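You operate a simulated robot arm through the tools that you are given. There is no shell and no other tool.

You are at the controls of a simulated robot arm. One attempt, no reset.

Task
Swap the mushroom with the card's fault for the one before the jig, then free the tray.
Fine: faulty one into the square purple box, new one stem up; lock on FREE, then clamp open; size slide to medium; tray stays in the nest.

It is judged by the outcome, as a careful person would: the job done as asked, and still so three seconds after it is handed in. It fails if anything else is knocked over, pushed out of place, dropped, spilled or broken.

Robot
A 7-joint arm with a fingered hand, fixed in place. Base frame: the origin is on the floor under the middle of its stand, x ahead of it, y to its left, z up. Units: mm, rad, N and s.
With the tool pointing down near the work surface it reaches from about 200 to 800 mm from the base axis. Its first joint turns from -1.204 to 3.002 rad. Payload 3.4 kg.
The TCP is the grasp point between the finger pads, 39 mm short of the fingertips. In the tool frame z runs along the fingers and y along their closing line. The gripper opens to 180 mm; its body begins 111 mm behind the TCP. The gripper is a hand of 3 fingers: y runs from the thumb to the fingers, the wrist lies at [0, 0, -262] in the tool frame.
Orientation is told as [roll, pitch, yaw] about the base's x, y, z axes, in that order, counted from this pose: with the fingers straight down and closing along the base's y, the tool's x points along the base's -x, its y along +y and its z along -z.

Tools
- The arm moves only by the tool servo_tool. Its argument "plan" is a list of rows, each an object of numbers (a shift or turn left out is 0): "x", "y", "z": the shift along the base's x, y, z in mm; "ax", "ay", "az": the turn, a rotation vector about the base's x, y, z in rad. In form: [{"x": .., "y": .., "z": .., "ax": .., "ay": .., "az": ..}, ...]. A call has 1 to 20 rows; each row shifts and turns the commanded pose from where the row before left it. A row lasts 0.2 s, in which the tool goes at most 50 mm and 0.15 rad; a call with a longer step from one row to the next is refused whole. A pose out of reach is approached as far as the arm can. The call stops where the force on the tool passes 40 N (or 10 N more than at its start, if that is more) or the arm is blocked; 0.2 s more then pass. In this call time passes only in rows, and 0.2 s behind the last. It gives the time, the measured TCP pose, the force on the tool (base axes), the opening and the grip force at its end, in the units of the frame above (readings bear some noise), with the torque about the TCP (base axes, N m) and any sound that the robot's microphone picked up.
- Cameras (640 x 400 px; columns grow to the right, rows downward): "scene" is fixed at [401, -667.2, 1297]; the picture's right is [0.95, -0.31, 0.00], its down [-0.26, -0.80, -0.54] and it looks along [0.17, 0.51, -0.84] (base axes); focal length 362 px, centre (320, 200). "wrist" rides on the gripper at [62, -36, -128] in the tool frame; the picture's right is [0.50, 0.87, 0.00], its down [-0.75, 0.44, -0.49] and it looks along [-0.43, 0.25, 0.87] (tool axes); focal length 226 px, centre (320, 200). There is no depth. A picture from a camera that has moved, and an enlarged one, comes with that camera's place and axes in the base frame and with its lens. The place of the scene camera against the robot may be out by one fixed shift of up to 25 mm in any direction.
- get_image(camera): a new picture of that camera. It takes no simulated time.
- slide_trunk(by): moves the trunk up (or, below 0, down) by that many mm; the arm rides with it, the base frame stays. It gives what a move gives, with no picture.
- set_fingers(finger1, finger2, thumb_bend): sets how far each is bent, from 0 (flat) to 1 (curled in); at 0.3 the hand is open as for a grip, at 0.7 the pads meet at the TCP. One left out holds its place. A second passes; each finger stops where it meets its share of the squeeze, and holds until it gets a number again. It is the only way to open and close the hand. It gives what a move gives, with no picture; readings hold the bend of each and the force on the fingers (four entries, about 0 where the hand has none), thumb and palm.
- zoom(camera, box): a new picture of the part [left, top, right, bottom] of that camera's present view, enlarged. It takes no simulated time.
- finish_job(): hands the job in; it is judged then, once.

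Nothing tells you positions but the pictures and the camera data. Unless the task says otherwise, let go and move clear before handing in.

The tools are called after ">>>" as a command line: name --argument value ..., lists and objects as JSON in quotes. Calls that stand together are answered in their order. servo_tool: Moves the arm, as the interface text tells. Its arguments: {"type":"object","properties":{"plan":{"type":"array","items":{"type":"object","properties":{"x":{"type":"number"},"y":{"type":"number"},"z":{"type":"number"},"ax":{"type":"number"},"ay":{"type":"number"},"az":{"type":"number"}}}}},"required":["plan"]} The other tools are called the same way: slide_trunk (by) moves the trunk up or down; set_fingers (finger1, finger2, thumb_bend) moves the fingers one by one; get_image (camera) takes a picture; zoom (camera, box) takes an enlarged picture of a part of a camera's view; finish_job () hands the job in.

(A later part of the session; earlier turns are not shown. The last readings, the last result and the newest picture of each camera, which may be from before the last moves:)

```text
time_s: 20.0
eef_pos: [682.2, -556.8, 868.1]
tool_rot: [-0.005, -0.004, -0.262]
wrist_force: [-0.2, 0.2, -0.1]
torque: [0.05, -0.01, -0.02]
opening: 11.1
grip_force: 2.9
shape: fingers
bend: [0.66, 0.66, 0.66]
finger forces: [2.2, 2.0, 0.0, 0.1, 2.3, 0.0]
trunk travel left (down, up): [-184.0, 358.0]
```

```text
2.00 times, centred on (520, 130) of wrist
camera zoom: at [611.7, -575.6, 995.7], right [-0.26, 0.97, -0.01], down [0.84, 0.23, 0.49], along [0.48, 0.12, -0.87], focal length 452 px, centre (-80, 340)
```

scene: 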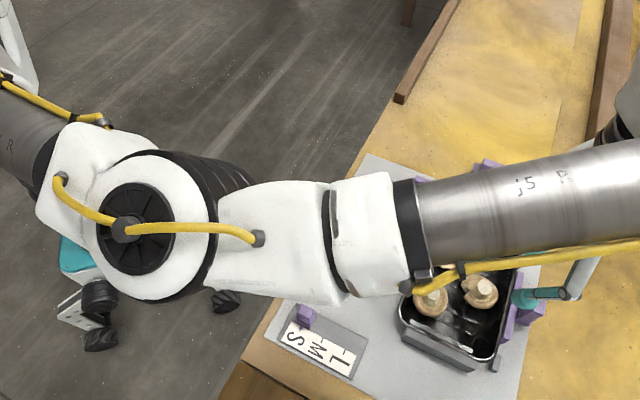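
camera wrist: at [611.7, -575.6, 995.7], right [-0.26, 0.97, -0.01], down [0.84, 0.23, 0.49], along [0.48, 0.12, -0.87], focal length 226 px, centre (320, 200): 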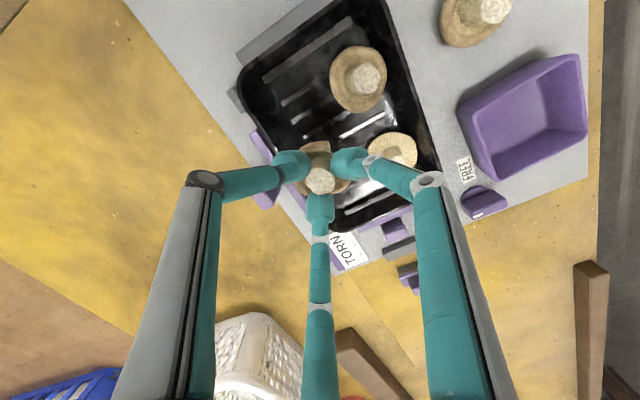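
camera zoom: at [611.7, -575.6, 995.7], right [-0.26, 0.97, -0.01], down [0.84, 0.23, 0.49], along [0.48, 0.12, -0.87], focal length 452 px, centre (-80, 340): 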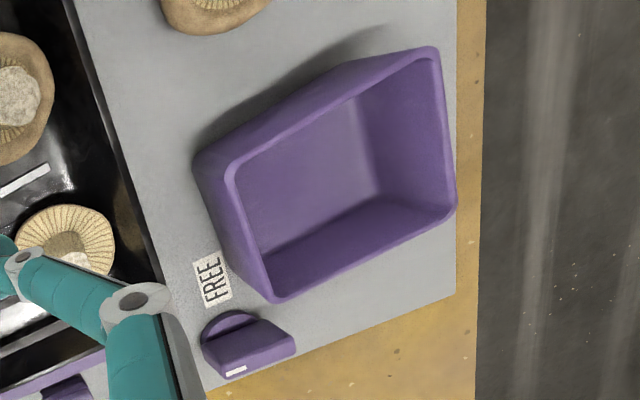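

Box rim is at z≈768 with its centre near (602,-367). I'll raise a bit, carry the torn mushroom over, and check alignment before lowering.

>>> servo_tool --plan '[{"z": 20}, {"x": -12, "y": 30}, {"x": -12, "y": 30}, {"x": -13, "y": 32}, {"x": -13, "y": 32}, {"x": -13, "y": 31}, {"x": -13, "y": 31}]'

>>> get_image --camera "wrist"

>>> get_image --camera "scene"

```text
time_s: 21.6
eef_pos: [604.0, -372.5, 888.3]
tool_rot: [-0.005, -0.002, -0.26]
wrist_force: [-0.5, -0.5, -0.2]
torque: [-0.04, 0.01, -0.01]
opening: 11.0
grip_force: 2.9
shape: fingers
bend: [0.66, 0.66, 0.66]
finger forces: [2.2, 2.1, 0.0, 0.0, 2.2, 0.1]
trunk travel left (down, up): [-184.0, 358.0]
```

```text
taken
camera wrist: at [535.6, -389.7, 1015.4], right [-0.26, 0.97, -0.01], down [0.84, 0.23, 0.49], along [0.48, 0.12, -0.87], focal length 226 px, centre (320, 200)
```

wrist: 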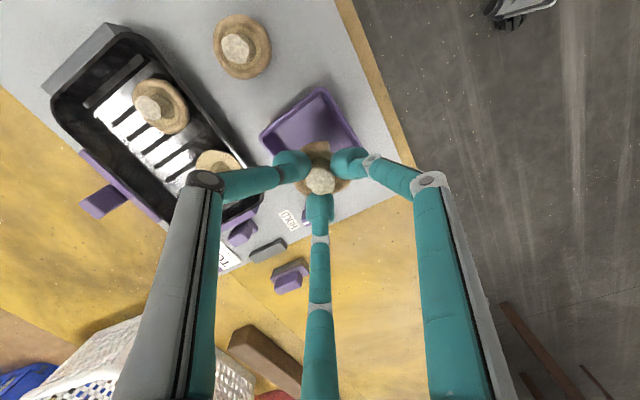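

```text
taken
```

scene: 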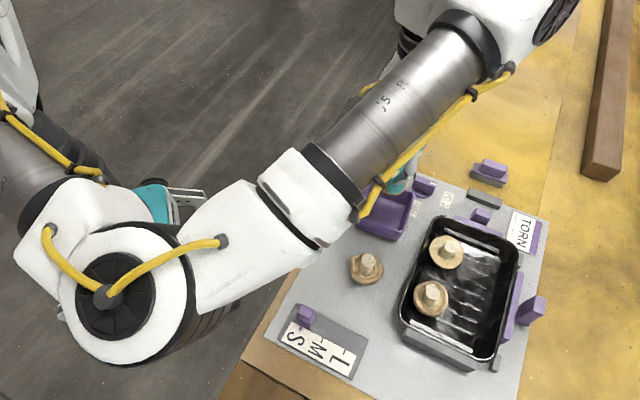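

>>> zoom --camera "wrist" --box '[240, 70, 400, 230]'

```text
2.50 times, centred on (320, 150) of wrist
camera zoom: at [535.6, -389.7, 1015.4], right [-0.26, 0.97, -0.01], down [0.84, 0.23, 0.49], along [0.48, 0.12, -0.87], focal length 565 px, centre (320, 325)
```

zoom: 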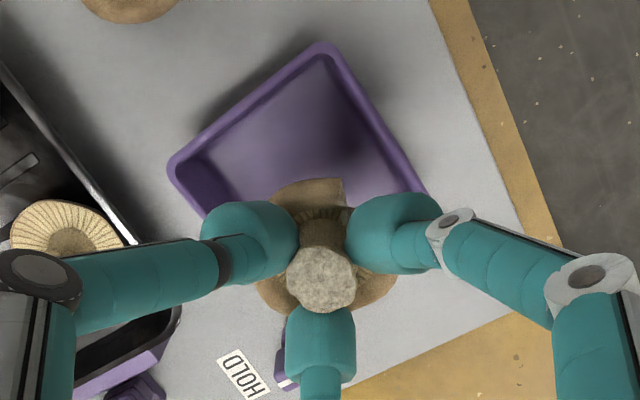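

Comparing views puts the box rim nearer z≈784 with its centre at about (602,-381). I'll shift over it, lower so the tips stay just above the rim, and check again.

>>> servo_tool --plan '[{"x": -1, "y": -9}, {"z": -20}]'

>>> zoom --camera "wrist" --box '[230, 60, 410, 240]'

>>> zoom --camera "scene" --box '[330, 150, 450, 270]'

```text
time_s: 22.2
eef_pos: [604.1, -380.7, 868.1]
tool_rot: [-0.006, -0.001, -0.261]
wrist_force: [-0.1, -0.1, -0.5]
torque: [-0.01, -0.03, 0.01]
opening: 10.9
grip_force: 2.9
shape: fingers
bend: [0.66, 0.66, 0.66]
finger forces: [2.1, 2.0, 0.0, 0.0, 2.2, 0.0]
trunk travel left (down, up): [-184.0, 358.0]
```

```text
2.22 times, centred on (320, 150) of wrist
camera zoom: at [536.0, -399.1, 995.3], right [-0.26, 0.97, 0.0], down [0.84, 0.23, 0.49], along [0.48, 0.12, -0.87], focal length 502 px, centre (320, 311)
```

zoom: 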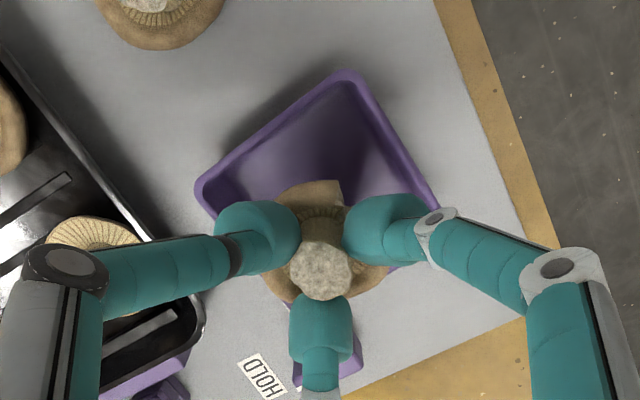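

```text
3.33 times, centred on (390, 210) of scene
camera zoom: at [401.0, -667.2, 1297.0], right [0.95, -0.31, 0.0], down [-0.26, -0.8, -0.54], along [0.17, 0.51, -0.84], focal length 1207 px, centre (87, 167)
```

zoom: 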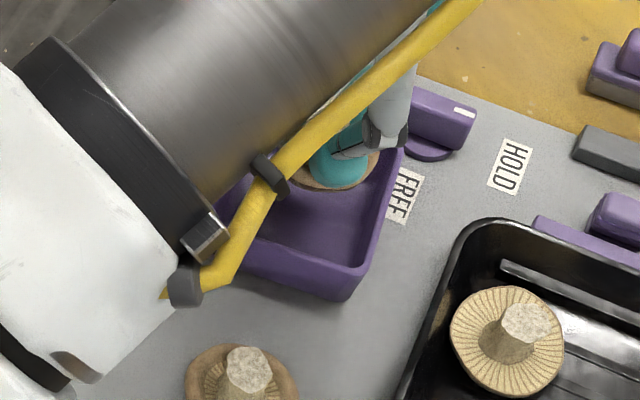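

The alignment looks right, with the mushroom axis over the box centre. I'll lower to about z=838, keeping the tips just above the rim.

>>> servo_tool --plan '[{"x": -2, "z": -15}, {"z": -13}]'

>>> zoom --camera "wrist" --box '[230, 60, 410, 240]'

>>> zoom --camera "scene" --box '[330, 150, 450, 270]'

```text
time_s: 22.8
eef_pos: [601.4, -379.3, 839.1]
tool_rot: [-0.004, -0.002, -0.262]
wrist_force: [0.1, -0.4, 0.0]
torque: [-0.01, -0.01, -0.03]
opening: 10.9
grip_force: 3.0
shape: fingers
bend: [0.66, 0.66, 0.66]
finger forces: [2.1, 2.0, 0.0, 0.1, 2.1, 0.0]
trunk travel left (down, up): [-184.0, 358.0]
```

```text
2.22 times, centred on (320, 150) of wrist
camera zoom: at [532.2, -398.1, 967.3], right [-0.26, 0.97, 0.0], down [0.84, 0.23, 0.49], along [0.47, 0.12, -0.87], focal length 502 px, centre (320, 311)
```

zoom: 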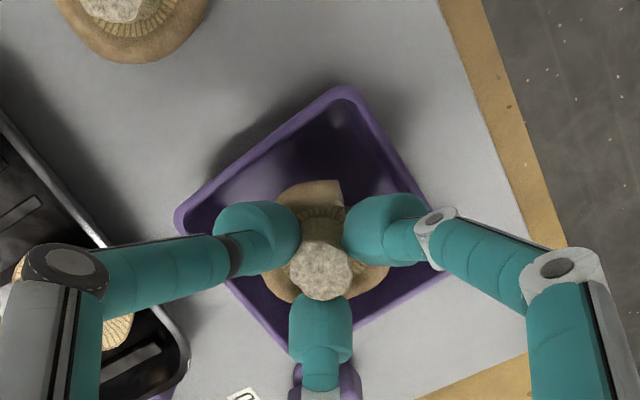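

```text
3.33 times, centred on (390, 210) of scene
camera zoom: at [401.0, -667.2, 1297.0], right [0.95, -0.31, 0.0], down [-0.26, -0.8, -0.54], along [0.17, 0.51, -0.84], focal length 1207 px, centre (87, 167)
```

zoom: 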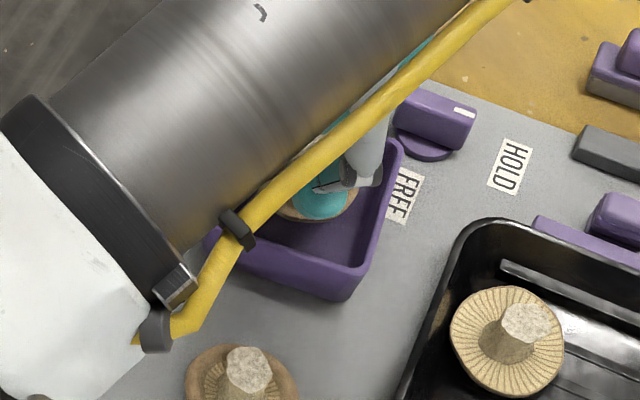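

The mushroom's cap is inside the box outline. I'll nudge slightly and lower 5 mm more, then release.

>>> servo_tool --plan '[{"x": 2.5, "y": -2.5}, {"z": -5}]'

>>> set_fingers --finger1 0.625 --finger2 0.625 --thumb_bend 0.625

>>> zoom --camera "wrist" --box '[230, 60, 410, 240]'

```text
time_s: 23.4
eef_pos: [602.4, -383.1, 833.1]
tool_rot: [-0.006, -0.002, -0.259]
wrist_force: [0.0, 0.3, -1.1]
torque: [-0.02, 0.0, -0.01]
opening: 10.9
grip_force: 2.4
shape: fingers
bend: [0.66, 0.66, 0.66]
finger forces: [2.1, 2.1, 0.0, 0.0, 2.2, 0.0]
trunk travel left (down, up): [-184.0, 358.0]
```

```text
time_s: 24.4
eef_pos: [603.4, -382.7, 833.6]
tool_rot: [-0.006, -0.003, -0.26]
wrist_force: [-0.1, 0.8, 0.3]
torque: [0.03, 0.01, -0.01]
opening: 25.0
grip_force: 0.2
shape: fingers
bend: [0.62, 0.62, 0.62]
finger forces: [0.0, 0.0, 0.0, 0.0, 0.1, 0.1]
trunk travel left (down, up): [-184.0, 358.0]
```

```text
2.22 times, centred on (320, 150) of wrist
camera zoom: at [533.6, -401.3, 962.0], right [-0.26, 0.97, 0.0], down [0.84, 0.23, 0.49], along [0.48, 0.12, -0.87], focal length 502 px, centre (320, 311)
```

zoom: 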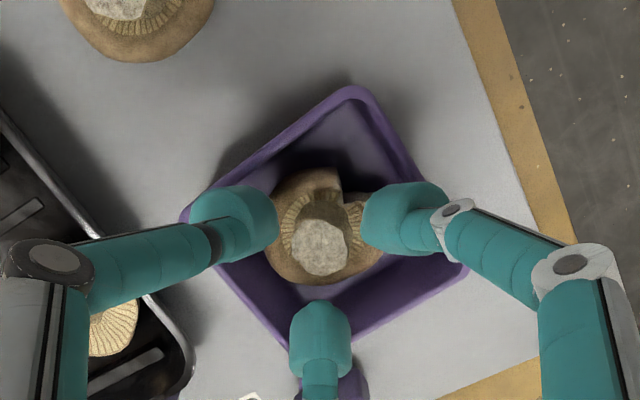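

The torn mushroom now sits in the box, stem up. Next I'll rise and move over the loose mushroom.

>>> servo_tool --plan '[{"z": 25}, {"z": 25}, {"x": -22, "y": -28}, {"x": -22, "y": -28}, {"x": -23, "y": -27}]'

>>> set_fingers --finger1 0.58 --finger2 0.58 --thumb_bend 0.58

>>> get_image --camera "wrist"

>>> zoom --camera "wrist" --box '[240, 60, 400, 220]'

>>> get_image --camera "scene"

```text
time_s: 25.6
eef_pos: [536.9, -466.2, 884.3]
tool_rot: [-0.004, -0.004, -0.259]
wrist_force: [-0.6, 0.0, -0.8]
torque: [-0.02, 0.0, 0.04]
opening: 25.5
grip_force: 0.0
shape: fingers
bend: [0.62, 0.62, 0.62]
finger forces: [0.0, 0.0, 0.0, 0.0, 0.0, 0.1]
trunk travel left (down, up): [-184.0, 358.0]
```

```text
time_s: 26.6
eef_pos: [535.8, -465.9, 883.3]
tool_rot: [-0.006, -0.001, -0.26]
wrist_force: [-0.9, 0.0, 0.1]
torque: [-0.03, 0.0, 0.0]
opening: 44.7
grip_force: 0.1
shape: fingers
bend: [0.57, 0.57, 0.57]
finger forces: [0.1, 0.1, 0.1, 0.1, 0.0, 0.0]
trunk travel left (down, up): [-184.0, 358.0]
```

```text
taken
camera wrist: at [467.8, -484.5, 1010.6], right [-0.26, 0.97, 0.0], down [0.84, 0.23, 0.49], along [0.48, 0.12, -0.87], focal length 226 px, centre (320, 200)
```

wrist: 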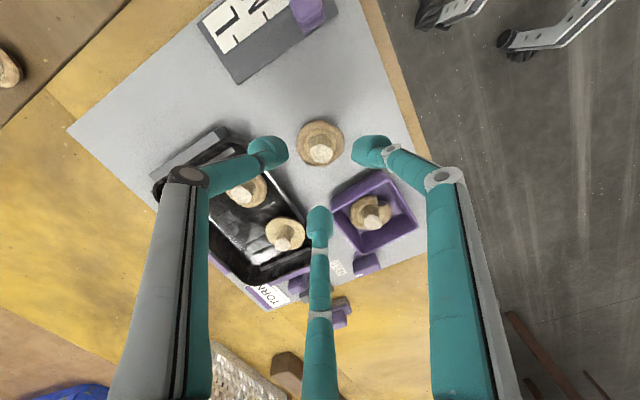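

```text
2.50 times, centred on (320, 140) of wrist
camera zoom: at [467.8, -484.5, 1010.6], right [-0.26, 0.97, 0.0], down [0.84, 0.23, 0.49], along [0.48, 0.12, -0.87], focal length 565 px, centre (320, 350)
```

zoom: 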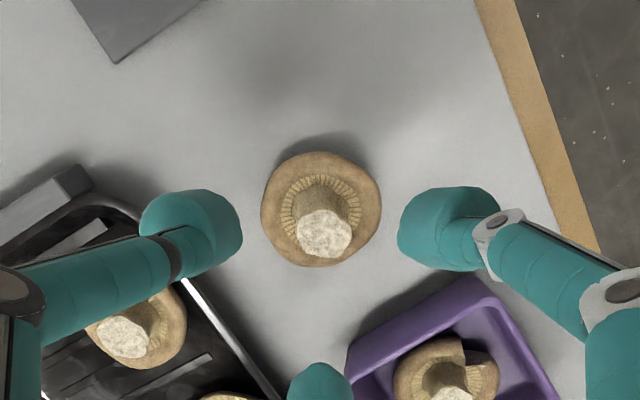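

```text
taken
```

scene: 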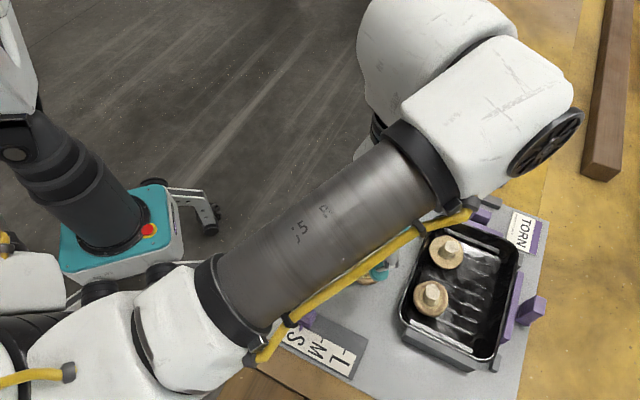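

The loose mushroom is centred to within about 2 mm. I'll correct and descend in stages.

>>> servo_tool --plan '[{"x": -0.5, "y": 2, "z": -25}, {"z": -25}]'

>>> zoom --camera "wrist" --box '[260, 120, 400, 240]'

```text
time_s: 27.2
eef_pos: [535.0, -464.7, 834.1]
tool_rot: [-0.004, -0.002, -0.258]
wrist_force: [-0.1, -0.1, -0.1]
torque: [-0.01, 0.0, 0.03]
opening: 44.8
grip_force: 0.2
shape: fingers
bend: [0.57, 0.57, 0.57]
finger forces: [0.0, 0.0, 0.0, 0.0, 0.1, 0.1]
trunk travel left (down, up): [-184.0, 358.0]
```

```text
3.33 times, centred on (330, 180) of wrist
camera zoom: at [466.0, -482.3, 961.7], right [-0.26, 0.97, -0.01], down [0.84, 0.23, 0.49], along [0.48, 0.12, -0.87], focal length 754 px, centre (287, 267)
```

zoom: 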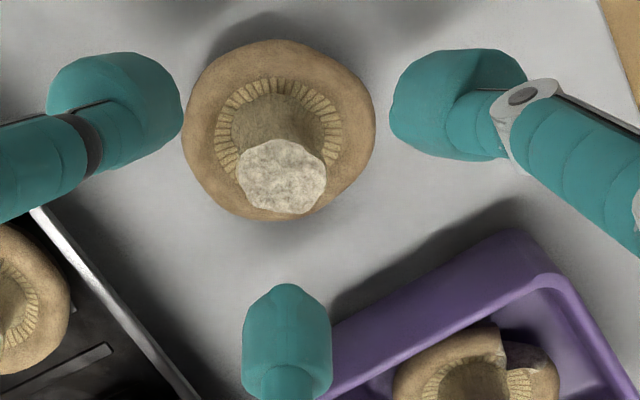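

>>> servo_tool --plan '[{"z": -12}, {"z": -9}]'

>>> set_fingers --finger1 0.63 --finger2 0.63 --thumb_bend 0.63

>>> zoom --camera "wrist" --box '[260, 120, 400, 240]'

```text
time_s: 27.8
eef_pos: [535.4, -465.1, 812.7]
tool_rot: [-0.004, -0.003, -0.261]
wrist_force: [0.3, 0.2, -0.5]
torque: [-0.02, 0.02, -0.04]
opening: 44.6
grip_force: 0.0
shape: fingers
bend: [0.57, 0.57, 0.57]
finger forces: [0.0, 0.1, 0.0, 0.0, 0.0, 0.0]
trunk travel left (down, up): [-184.0, 358.0]
```

```text
time_s: 28.8
eef_pos: [535.3, -464.8, 812.4]
tool_rot: [-0.004, 0.0, -0.26]
wrist_force: [-1.2, -0.4, 0.3]
torque: [0.01, 0.02, 0.01]
opening: 22.5
grip_force: 0.1
shape: fingers
bend: [0.63, 0.63, 0.63]
finger forces: [0.0, 0.0, 0.0, 0.0, 0.0, 0.0]
trunk travel left (down, up): [-184.0, 358.0]
```

```text
3.33 times, centred on (330, 180) of wrist
camera zoom: at [466.0, -482.8, 940.7], right [-0.26, 0.97, 0.0], down [0.84, 0.23, 0.49], along [0.48, 0.12, -0.87], focal length 754 px, centre (287, 267)
```

zoom: 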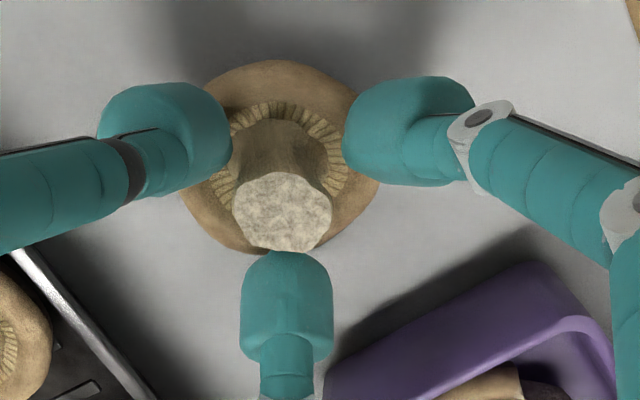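

>>> set_fingers --finger1 0.68 --finger2 0.68 --thumb_bend 0.68

>>> zoom --camera "wrist" --box '[260, 120, 400, 240]'

```text
time_s: 29.8
eef_pos: [534.7, -465.2, 813.0]
tool_rot: [-0.006, -0.001, -0.261]
wrist_force: [-0.1, 0.5, 0.4]
torque: [0.0, 0.01, -0.01]
opening: 10.5
grip_force: 2.9
shape: fingers
bend: [0.66, 0.66, 0.66]
finger forces: [1.6, 2.4, 0.0, 0.0, 2.5, 0.0]
trunk travel left (down, up): [-184.0, 358.0]
```

```text
3.33 times, centred on (330, 180) of wrist
camera zoom: at [466.0, -482.8, 940.6], right [-0.26, 0.97, 0.0], down [0.84, 0.23, 0.49], along [0.48, 0.12, -0.87], focal length 754 px, centre (287, 267)
```

zoom: 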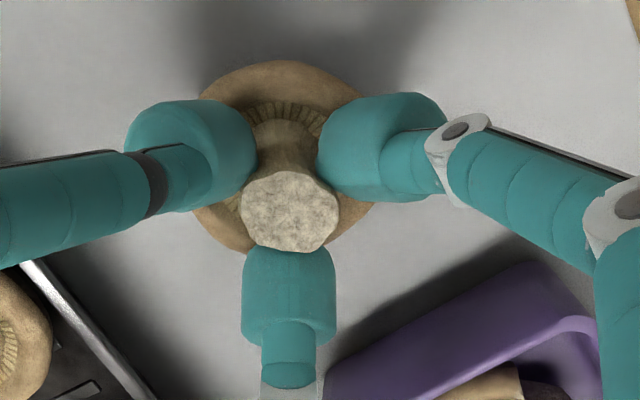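

The new mushroom is gripped. I'll lift it and carry it above the empty spot in the tray.

>>> servo_tool --plan '[{"z": 8}, {"z": 20}, {"z": 25}, {"z": 22}, {"x": 36, "y": -23}, {"x": 36, "y": -23}, {"x": 37, "y": -23}, {"x": 37, "y": -23}]'

>>> get_image --camera "wrist"

>>> get_image --camera "scene"

```text
time_s: 31.6
eef_pos: [683.7, -557.8, 887.1]
tool_rot: [-0.007, 0.001, -0.258]
wrist_force: [0.0, 0.3, -1.1]
torque: [0.0, 0.01, -0.02]
opening: 10.4
grip_force: 2.8
shape: fingers
bend: [0.66, 0.66, 0.66]
finger forces: [1.5, 2.3, 0.0, 0.0, 2.5, 0.1]
trunk travel left (down, up): [-184.0, 358.0]
```

```text
taken
camera wrist: at [613.8, -574.0, 1015.6], right [-0.26, 0.97, -0.01], down [0.84, 0.23, 0.49], along [0.47, 0.12, -0.87], focal length 226 px, centre (320, 200)
```

wrist: 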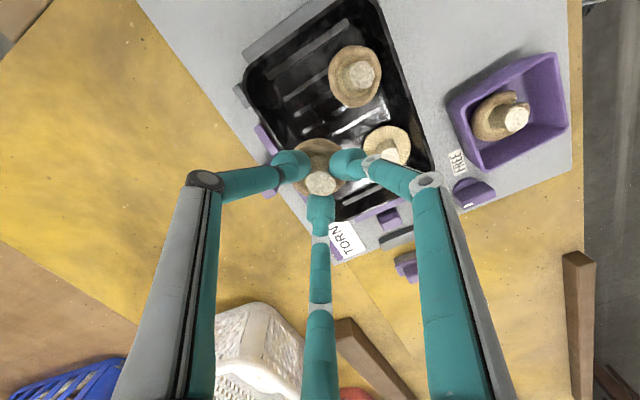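

```text
taken
```

scene: 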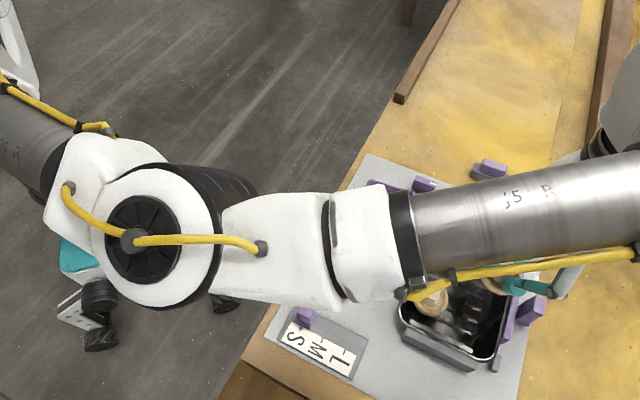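

>>> servo_tool --plan '[{"x": -3, "y": -1, "z": -20}, {"z": -25}, {"z": -20}]'

>>> zoom --camera "wrist" --box '[240, 80, 420, 250]'

```text
time_s: 32.4
eef_pos: [679.0, -555.3, 822.8]
tool_rot: [-0.005, -0.002, -0.259]
wrist_force: [-0.4, 0.2, -0.1]
torque: [-0.03, 0.02, -0.01]
opening: 10.4
grip_force: 3.3
shape: fingers
bend: [0.66, 0.66, 0.66]
finger forces: [1.6, 2.4, 0.0, 0.0, 2.5, 0.0]
trunk travel left (down, up): [-184.0, 358.0]
```

```text
2.35 times, centred on (330, 165) of wrist
camera zoom: at [609.9, -575.4, 950.2], right [-0.26, 0.97, -0.01], down [0.84, 0.23, 0.49], along [0.48, 0.12, -0.87], focal length 532 px, centre (296, 282)
```

zoom: 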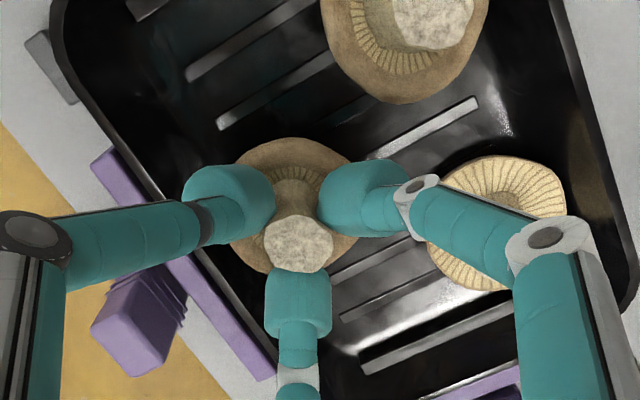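

Clear of the neighbours and the tray wall. I'll lower in tiny steps to feel the tray floor.

>>> servo_tool --plan '[{"z": -2}, {"z": -2}, {"z": -1}]'

```text
time_s: 33.2
eef_pos: [678.4, -555.6, 818.5]
tool_rot: [-0.004, -0.002, -0.259]
wrist_force: [-0.3, -0.3, 0.1]
torque: [0.03, 0.02, 0.0]
opening: 10.6
grip_force: 3.1
shape: fingers
bend: [0.66, 0.66, 0.66]
finger forces: [1.5, 2.3, 0.0, 0.1, 2.5, 0.0]
trunk travel left (down, up): [-184.0, 358.0]
```

>>> servo_tool --plan '[{"z": -1}, {"z": -1}]'

```text
time_s: 33.8
eef_pos: [678.4, -557.6, 815.4]
tool_rot: [-0.003, -0.002, -0.26]
wrist_force: [-0.3, 0.5, 0.6]
torque: [0.0, 0.04, -0.02]
opening: 10.4
grip_force: 3.2
shape: fingers
bend: [0.66, 0.66, 0.66]
finger forces: [1.5, 2.5, 0.0, 0.1, 2.6, 0.1]
trunk travel left (down, up): [-184.0, 358.0]
```

>>> servo_tool --plan '[{"z": -1}]'

>>> zoom --camera "wrist" --box '[240, 80, 420, 250]'

```text
time_s: 34.2
eef_pos: [677.9, -556.9, 816.3]
tool_rot: [-0.005, -0.002, -0.259]
wrist_force: [0.2, -0.1, 1.5]
torque: [-0.03, -0.04, 0.02]
opening: 10.2
grip_force: 3.7
shape: fingers
bend: [0.66, 0.66, 0.66]
finger forces: [1.6, 2.7, 0.0, 0.0, 3.0, 0.0]
trunk travel left (down, up): [-184.0, 358.0]
```

```text
2.35 times, centred on (330, 165) of wrist
camera zoom: at [609.6, -575.3, 943.3], right [-0.26, 0.97, -0.01], down [0.84, 0.23, 0.49], along [0.48, 0.12, -0.87], focal length 532 px, centre (296, 282)
```

zoom: 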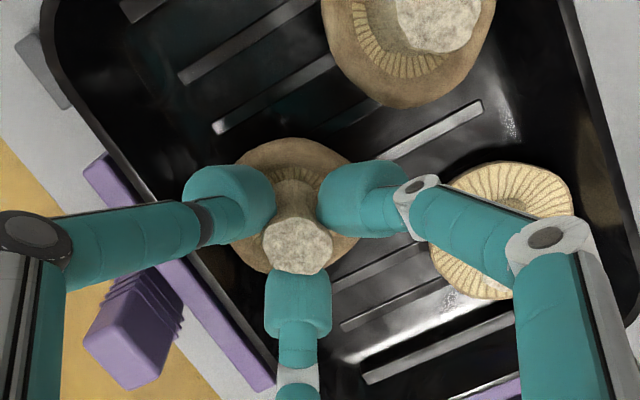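

The finger forces rose and an upward force appeared, so the mushroom is on the tray floor. I'll open the fingers to release it.

>>> set_fingers --finger1 0.62 --finger2 0.62 --thumb_bend 0.62

>>> zoom --camera "wrist" --box '[240, 80, 420, 250]'

```text
time_s: 35.2
eef_pos: [678.3, -557.6, 814.9]
tool_rot: [-0.005, -0.001, -0.259]
wrist_force: [0.2, -0.4, -0.1]
torque: [0.01, 0.02, -0.02]
opening: 25.4
grip_force: 0.0
shape: fingers
bend: [0.62, 0.62, 0.62]
finger forces: [0.0, 0.0, 0.0, 0.1, 0.1, 0.1]
trunk travel left (down, up): [-184.0, 358.0]
```

```text
2.35 times, centred on (330, 165) of wrist
camera zoom: at [609.8, -575.3, 942.7], right [-0.26, 0.97, 0.0], down [0.84, 0.23, 0.49], along [0.48, 0.12, -0.87], focal length 532 px, centre (296, 282)
```

zoom: 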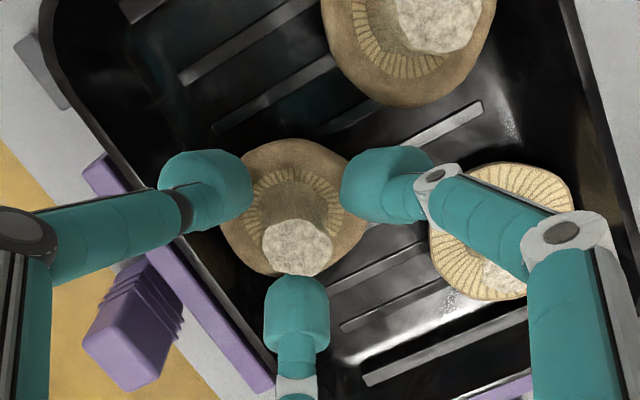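

The new mushroom stands stem up in the torn one's place. I'll rise straight up and move over to inspect the lock knob.

>>> servo_tool --plan '[{"z": 25}, {"z": 30}, {"z": 35}, {"x": 2, "y": 40}, {"x": 2, "y": 40}, {"x": 2, "y": 40}, {"x": 2, "y": 40}, {"x": 2, "y": 38}]'

>>> get_image --camera "wrist"

>>> zoom --camera "wrist" --box '[240, 80, 400, 220]'

>>> get_image --camera "scene"

```text
time_s: 37.0
eef_pos: [689.1, -358.2, 903.8]
tool_rot: [-0.006, 0.0, -0.259]
wrist_force: [-0.1, 0.2, 0.6]
torque: [-0.05, 0.02, 0.01]
opening: 25.4
grip_force: 0.1
shape: fingers
bend: [0.62, 0.62, 0.62]
finger forces: [0.0, 0.1, 0.1, 0.0, 0.0, 0.0]
trunk travel left (down, up): [-184.0, 358.0]
```

```text
taken
camera wrist: at [619.8, -375.6, 1031.7], right [-0.26, 0.97, -0.01], down [0.84, 0.23, 0.49], along [0.47, 0.12, -0.87], focal length 226 px, centre (320, 200)
```

wrist: 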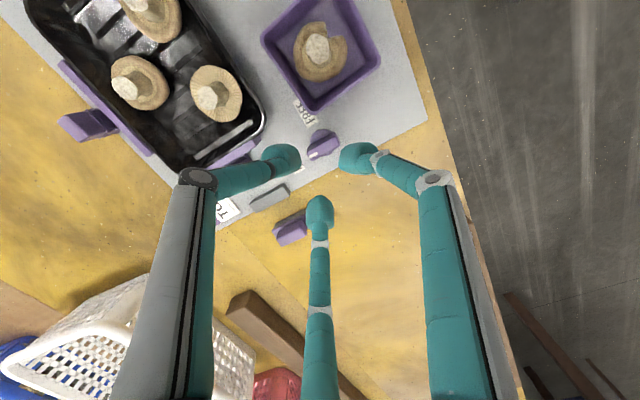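

```text
2.86 times, centred on (320, 150) of wrist
camera zoom: at [619.8, -375.6, 1031.7], right [-0.26, 0.97, -0.01], down [0.84, 0.23, 0.49], along [0.47, 0.12, -0.87], focal length 646 px, centre (320, 343)
```

zoom: 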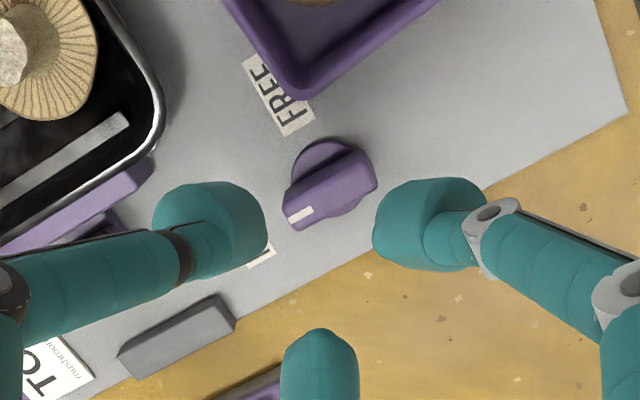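

```text
taken
```

scene: 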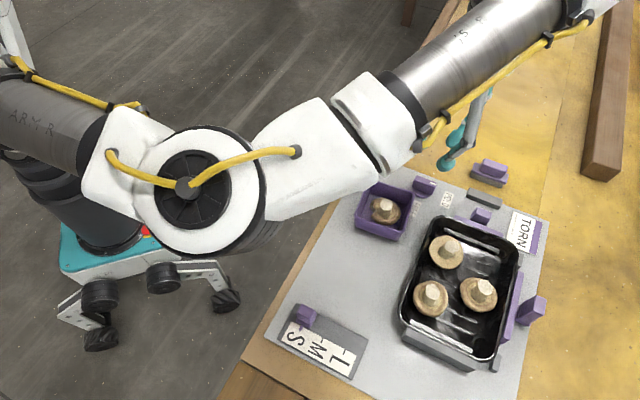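

Both mushrooms are in place. I'll zoom tightly on the lock knob and the clamp to measure their shape.

>>> zoom --camera "wrist" --box '[290, 110, 350, 170]'

>>> zoom --camera "scene" --box '[390, 150, 530, 250]'

```text
6.67 times, centred on (320, 140) of wrist
camera zoom: at [619.8, -375.6, 1031.7], right [-0.26, 0.97, -0.01], down [0.84, 0.23, 0.49], along [0.47, 0.12, -0.87], focal length 1507 px, centre (320, 600)
```

zoom: 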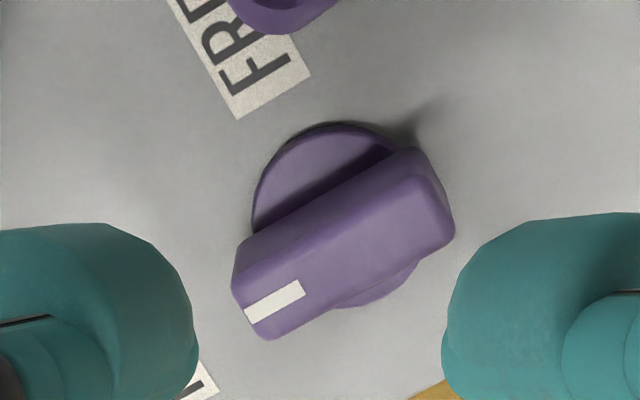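

```text
4.00 times, centred on (460, 200) of scene
camera zoom: at [401.0, -667.2, 1297.0], right [0.95, -0.31, 0.0], down [-0.26, -0.8, -0.54], along [0.17, 0.51, -0.84], focal length 1449 px, centre (-240, 200)
```

zoom: 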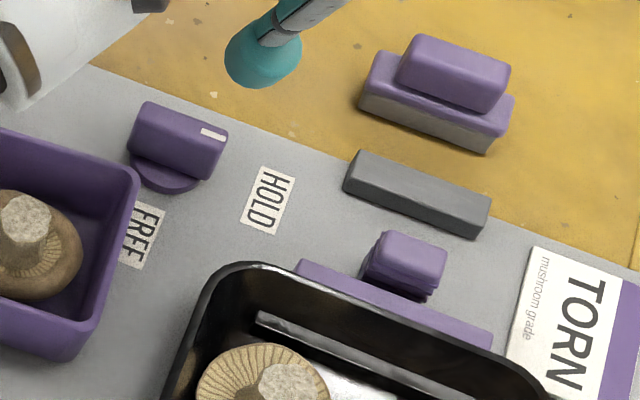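

The knob centre is about (693,-353), its bar is about 39×14 mm with the top at z≈769, and the mark points to HOLD at roughly −45°. FREE is at −135°. I'll close the fingers into a compact poker and position it on the far side of the bar's marked end.

>>> set_fingers --finger1 0.7 --finger2 0.7 --thumb_bend 0.7

>>> servo_tool --plan '[{"x": 8.3, "y": 2.6, "az": 0.13}, {"x": 8.3, "y": 2.6, "az": 0.13}, {"x": 8.3, "y": 2.6, "az": 0.13}, {"x": 8.3, "y": 2.6, "az": 0.13}, {"x": 8.3, "y": 2.6, "az": 0.13}, {"x": 8.3, "y": 2.6, "az": 0.13}]'

>>> get_image --camera "wrist"

>>> get_image --camera "scene"

```text
time_s: 38.0
eef_pos: [689.0, -359.0, 903.6]
tool_rot: [-0.005, -0.002, -0.261]
wrist_force: [0.4, -0.4, -1.0]
torque: [0.0, -0.03, 0.01]
opening: 0.1
grip_force: 0.1
shape: fingers
bend: [0.7, 0.7, 0.7]
finger forces: [0.0, 0.0, 0.1, 0.0, 0.1, 0.1]
trunk travel left (down, up): [-184.0, 358.0]
```

```text
time_s: 39.4
eef_pos: [739.1, -342.2, 905.6]
tool_rot: [-0.005, -0.004, 0.522]
wrist_force: [-1.0, 0.2, 0.0]
torque: [-0.02, 0.0, 0.03]
opening: 0.0
grip_force: 0.1
shape: fingers
bend: [0.7, 0.7, 0.7]
finger forces: [0.0, 0.1, 0.1, 0.1, 0.0, 0.0]
trunk travel left (down, up): [-184.0, 358.0]
```

```text
taken
camera wrist: at [702.9, -405.4, 1033.3], right [-0.87, 0.5, -0.01], down [0.43, 0.75, 0.49], along [0.25, 0.42, -0.87], focal length 226 px, centre (320, 200)
```

wrist: 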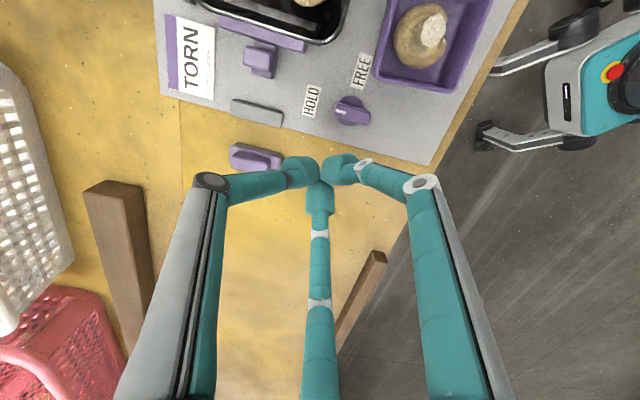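

```text
taken
```

scene: 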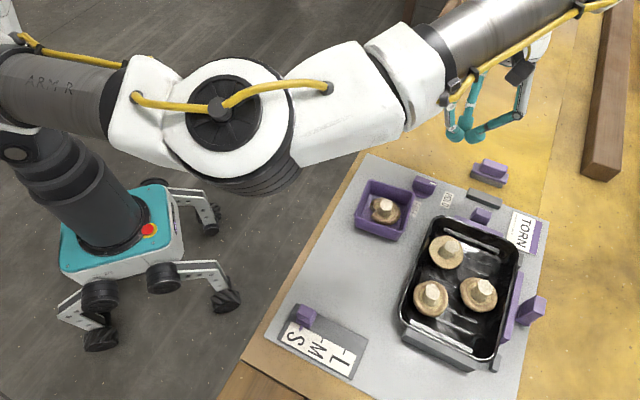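

>>> zoom --camera "wrist" --box '[230, 60, 430, 220]'

>>> zoom --camera "wrist" --box '[310, 70, 390, 140]'

```text
2.50 times, centred on (330, 140) of wrist
camera zoom: at [702.9, -405.4, 1033.3], right [-0.87, 0.5, -0.01], down [0.43, 0.75, 0.49], along [0.25, 0.42, -0.87], focal length 565 px, centre (295, 350)
```

zoom: 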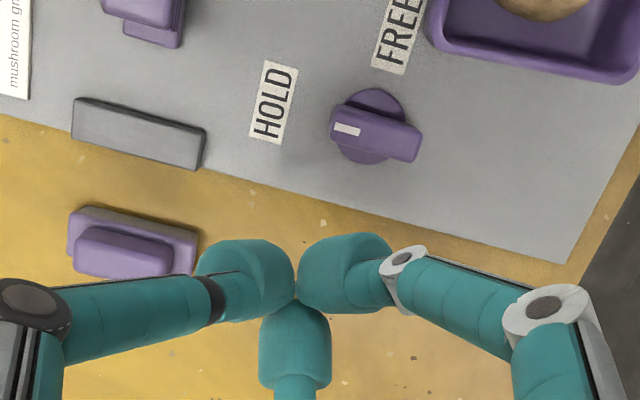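

```text
5.71 times, centred on (350, 105) of wrist
camera zoom: at [702.9, -405.4, 1033.3], right [-0.87, 0.5, -0.01], down [0.43, 0.75, 0.49], along [0.25, 0.42, -0.87], focal length 1292 px, centre (149, 743)
```

zoom: 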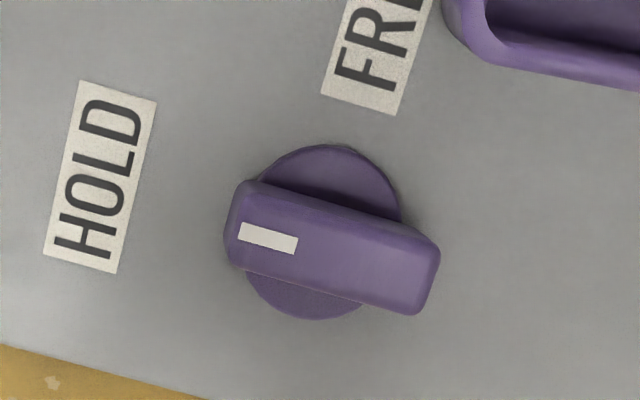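

The refined knob centre is about (693,-354.5). The poker's lead tip is about 17 mm toward −x from the TCP and its bottom about 47 mm below. I'll descend beside the bar without touching it.

>>> servo_tool --plan '[{"z": -40}, {"z": -40}, {"z": -20}]'

>>> zoom --camera "wrist" --box '[230, 60, 430, 220]'

```text
time_s: 40.2
eef_pos: [738.7, -342.1, 804.5]
tool_rot: [-0.003, -0.001, 0.519]
wrist_force: [0.3, 0.0, 0.3]
torque: [-0.03, -0.02, 0.0]
opening: 0.0
grip_force: 0.1
shape: fingers
bend: [0.7, 0.7, 0.7]
finger forces: [0.0, 0.1, 0.0, 0.0, 0.0, 0.1]
trunk travel left (down, up): [-184.0, 358.0]
```

```text
2.50 times, centred on (330, 140) of wrist
camera zoom: at [702.1, -404.4, 932.9], right [-0.86, 0.5, 0.0], down [0.44, 0.75, 0.49], along [0.25, 0.42, -0.87], focal length 565 px, centre (295, 350)
```

zoom: 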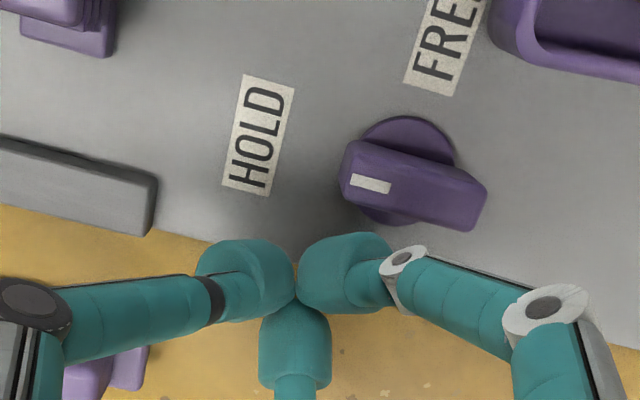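

>>> servo_tool --plan '[{"z": -5}, {"x": -4.6, "y": -6.4}, {"x": 0.7, "y": -6}, {"x": -0.8, "y": -6.5}, {"x": -2.5, "y": -6}]'

>>> zoom --camera "wrist" --box '[230, 60, 430, 220]'

```text
time_s: 41.4
eef_pos: [730.8, -368.4, 801.3]
tool_rot: [-0.004, -0.002, 0.521]
wrist_force: [1.5, 0.0, 1.2]
torque: [0.01, -0.01, -0.02]
opening: 0.2
grip_force: 1.6
shape: fingers
bend: [0.7, 0.7, 0.7]
finger forces: [2.6, 0.0, 0.0, 0.0, 0.0, 0.0]
trunk travel left (down, up): [-184.0, 358.0]
```

```text
2.50 times, centred on (330, 140) of wrist
camera zoom: at [695.4, -430.4, 928.4], right [-0.86, 0.5, -0.01], down [0.44, 0.75, 0.49], along [0.25, 0.42, -0.87], focal length 565 px, centre (295, 350)
```

zoom: 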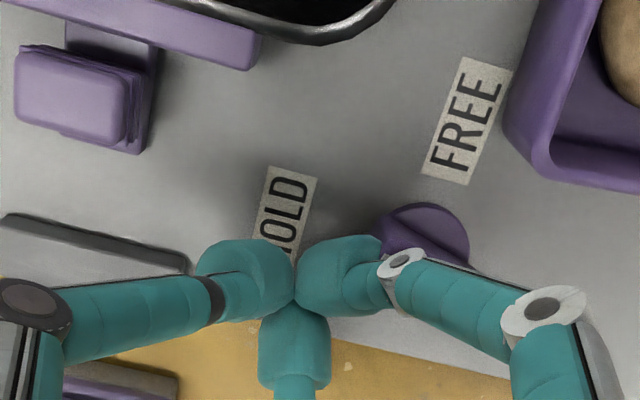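

>>> zoom --camera "scene" --box '[390, 150, 500, 230]'

>>> zoom --camera "wrist" --box '[320, 120, 400, 190]'

```text
5.00 times, centred on (445, 190) of scene
camera zoom: at [401.0, -667.2, 1297.0], right [0.95, -0.31, 0.0], down [-0.26, -0.8, -0.54], along [0.17, 0.51, -0.84], focal length 1811 px, centre (-305, 250)
```

zoom: 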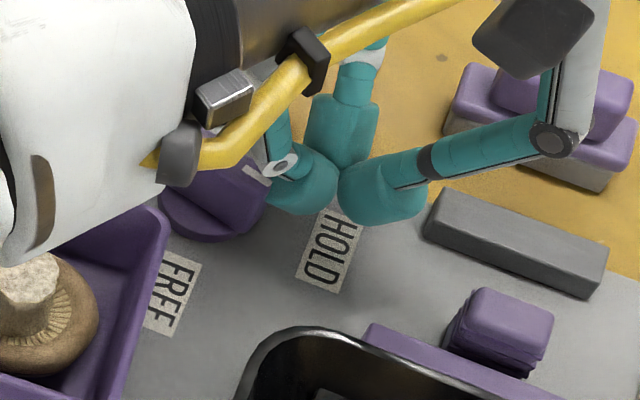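

```text
5.71 times, centred on (360, 155) of wrist
camera zoom: at [695.4, -430.4, 928.4], right [-0.86, 0.5, -0.01], down [0.44, 0.75, 0.49], along [0.25, 0.42, -0.87], focal length 1292 px, centre (91, 457)
```

zoom: 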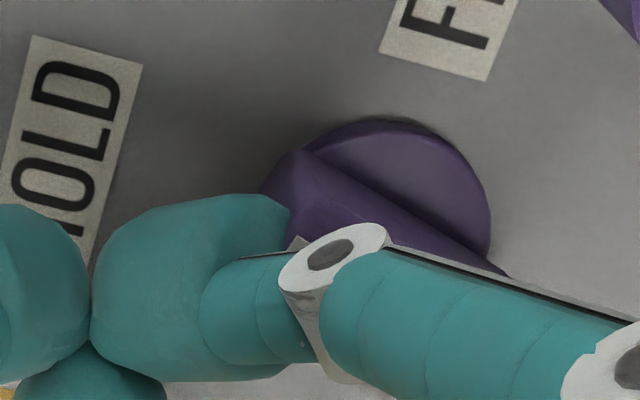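

The knob has turned only about 15° because the fingertip rides high on the bar. I'll back off, go about 8 mm lower and repeat the arc.

>>> servo_tool --plan '[{"x": 5, "y": 16}, {"z": -5}, {"z": -4}]'

>>> zoom --camera "wrist" --box '[280, 80, 420, 200]'

>>> zoom --camera "scene" --box '[390, 150, 500, 230]'

```text
time_s: 42.2
eef_pos: [735.6, -351.7, 789.8]
tool_rot: [-0.004, -0.002, 0.52]
wrist_force: [0.4, 0.1, 0.0]
torque: [-0.02, -0.02, -0.02]
opening: 0.0
grip_force: 0.0
shape: fingers
bend: [0.7, 0.7, 0.7]
finger forces: [0.0, 0.0, 0.0, 0.0, 0.1, 0.1]
trunk travel left (down, up): [-184.0, 358.0]
```

```text
3.33 times, centred on (350, 140) of wrist
camera zoom: at [699.9, -413.9, 918.9], right [-0.86, 0.5, 0.0], down [0.44, 0.75, 0.49], along [0.25, 0.42, -0.87], focal length 754 px, centre (220, 400)
```

zoom: 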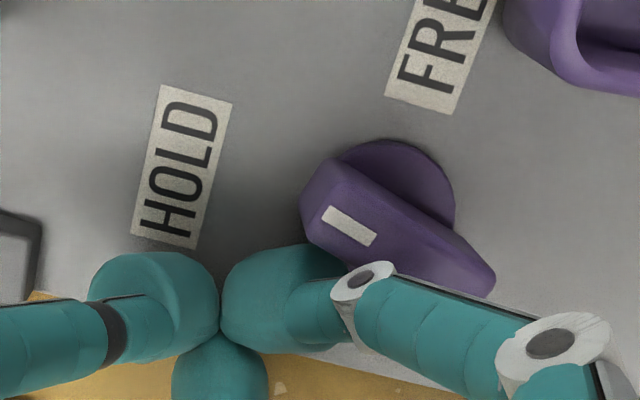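

```text
5.00 times, centred on (445, 190) of scene
camera zoom: at [401.0, -667.2, 1297.0], right [0.95, -0.31, 0.0], down [-0.26, -0.8, -0.54], along [0.17, 0.51, -0.84], focal length 1811 px, centre (-305, 250)
```

zoom: 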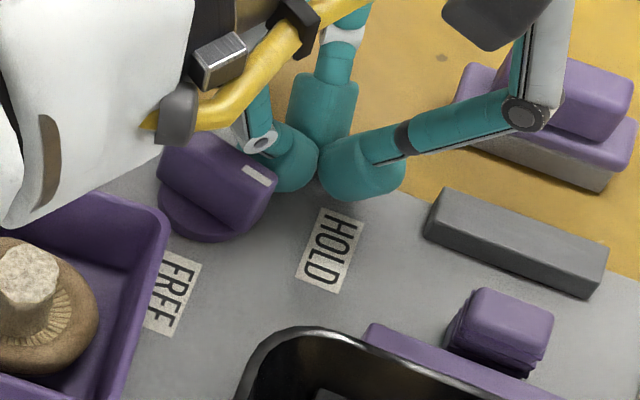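

>>> servo_tool --plan '[{"x": -0.7, "y": -4}, {"x": -0.8, "y": -4}, {"x": -1.2, "y": -3.5}, {"x": -1.5, "y": -3}, {"x": -2, "y": -2.8}, {"x": -2, "y": -2.6}]'

>>> zoom --camera "wrist" --box '[280, 80, 420, 200]'

>>> zoom --camera "scene" --box '[390, 150, 500, 230]'

```text
time_s: 43.6
eef_pos: [727.4, -372.4, 792.0]
tool_rot: [-0.002, -0.002, 0.52]
wrist_force: [1.2, -0.1, 0.4]
torque: [0.04, 0.05, -0.02]
opening: 0.1
grip_force: 1.6
shape: fingers
bend: [0.7, 0.7, 0.7]
finger forces: [2.3, 0.0, 0.1, 0.0, 0.0, 0.1]
trunk travel left (down, up): [-184.0, 358.0]
```

```text
3.33 times, centred on (350, 140) of wrist
camera zoom: at [691.5, -434.9, 918.9], right [-0.86, 0.5, 0.0], down [0.44, 0.75, 0.49], along [0.25, 0.42, -0.87], focal length 754 px, centre (220, 400)
```

zoom: 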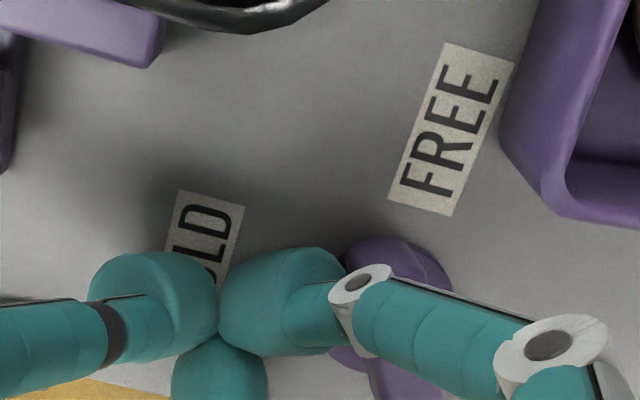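

```text
5.00 times, centred on (445, 190) of scene
camera zoom: at [401.0, -667.2, 1297.0], right [0.95, -0.31, 0.0], down [-0.26, -0.8, -0.54], along [0.17, 0.51, -0.84], focal length 1811 px, centre (-305, 250)
```

zoom: 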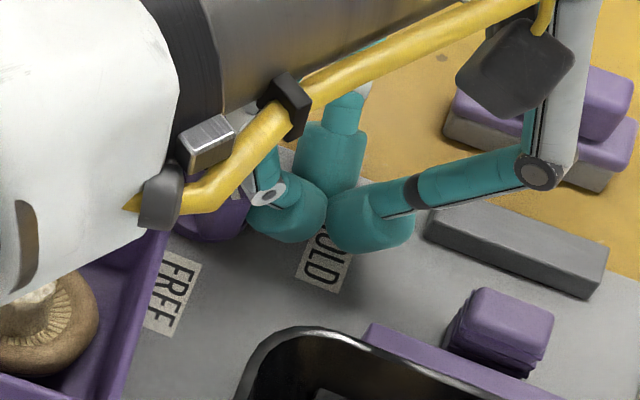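

>>> servo_tool --plan '[{"x": -2.4, "y": -2}, {"x": -2.6, "y": -1.8}]'

>>> servo_tool --plan '[{"x": 15, "y": -8}, {"x": 10, "y": -5, "z": 20}, {"z": 20}]'

>>> zoom --camera "wrist" --box '[280, 60, 440, 200]'

>>> zoom --camera "scene" --box '[390, 150, 500, 230]'

```text
time_s: 44.2
eef_pos: [721.8, -375.3, 790.5]
tool_rot: [-0.003, -0.003, 0.519]
wrist_force: [1.0, -0.8, 0.8]
torque: [-0.02, -0.01, 0.0]
opening: 0.0
grip_force: 1.5
shape: fingers
bend: [0.7, 0.7, 0.7]
finger forces: [2.1, 0.0, 0.1, 0.0, 0.0, 0.1]
trunk travel left (down, up): [-184.0, 358.0]
```

```text
time_s: 45.0
eef_pos: [748.4, -389.7, 830.7]
tool_rot: [-0.005, -0.001, 0.52]
wrist_force: [0.4, 0.5, 0.1]
torque: [0.02, 0.02, -0.02]
opening: 0.0
grip_force: 0.1
shape: fingers
bend: [0.7, 0.7, 0.7]
finger forces: [0.0, 0.0, 0.0, 0.0, 0.0, 0.0]
trunk travel left (down, up): [-184.0, 358.0]
```

```text
2.86 times, centred on (360, 130) of wrist
camera zoom: at [711.9, -452.0, 958.6], right [-0.86, 0.5, 0.0], down [0.44, 0.75, 0.49], along [0.25, 0.42, -0.87], focal length 646 px, centre (206, 400)
```

zoom: 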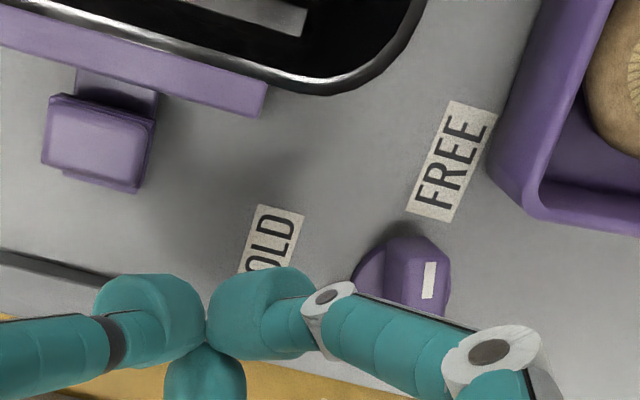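

```text
5.00 times, centred on (445, 190) of scene
camera zoom: at [401.0, -667.2, 1297.0], right [0.95, -0.31, 0.0], down [-0.26, -0.8, -0.54], along [0.17, 0.51, -0.84], focal length 1811 px, centre (-305, 250)
```

zoom: 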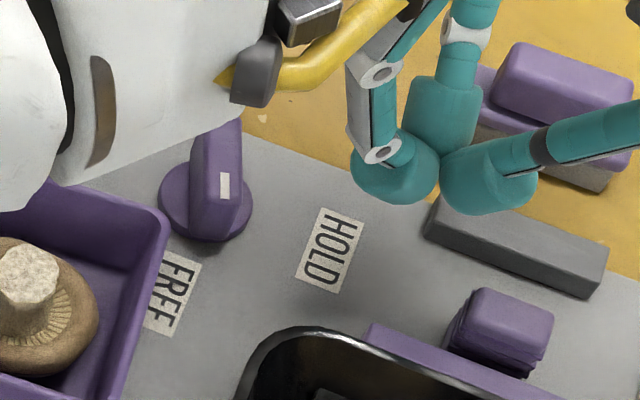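

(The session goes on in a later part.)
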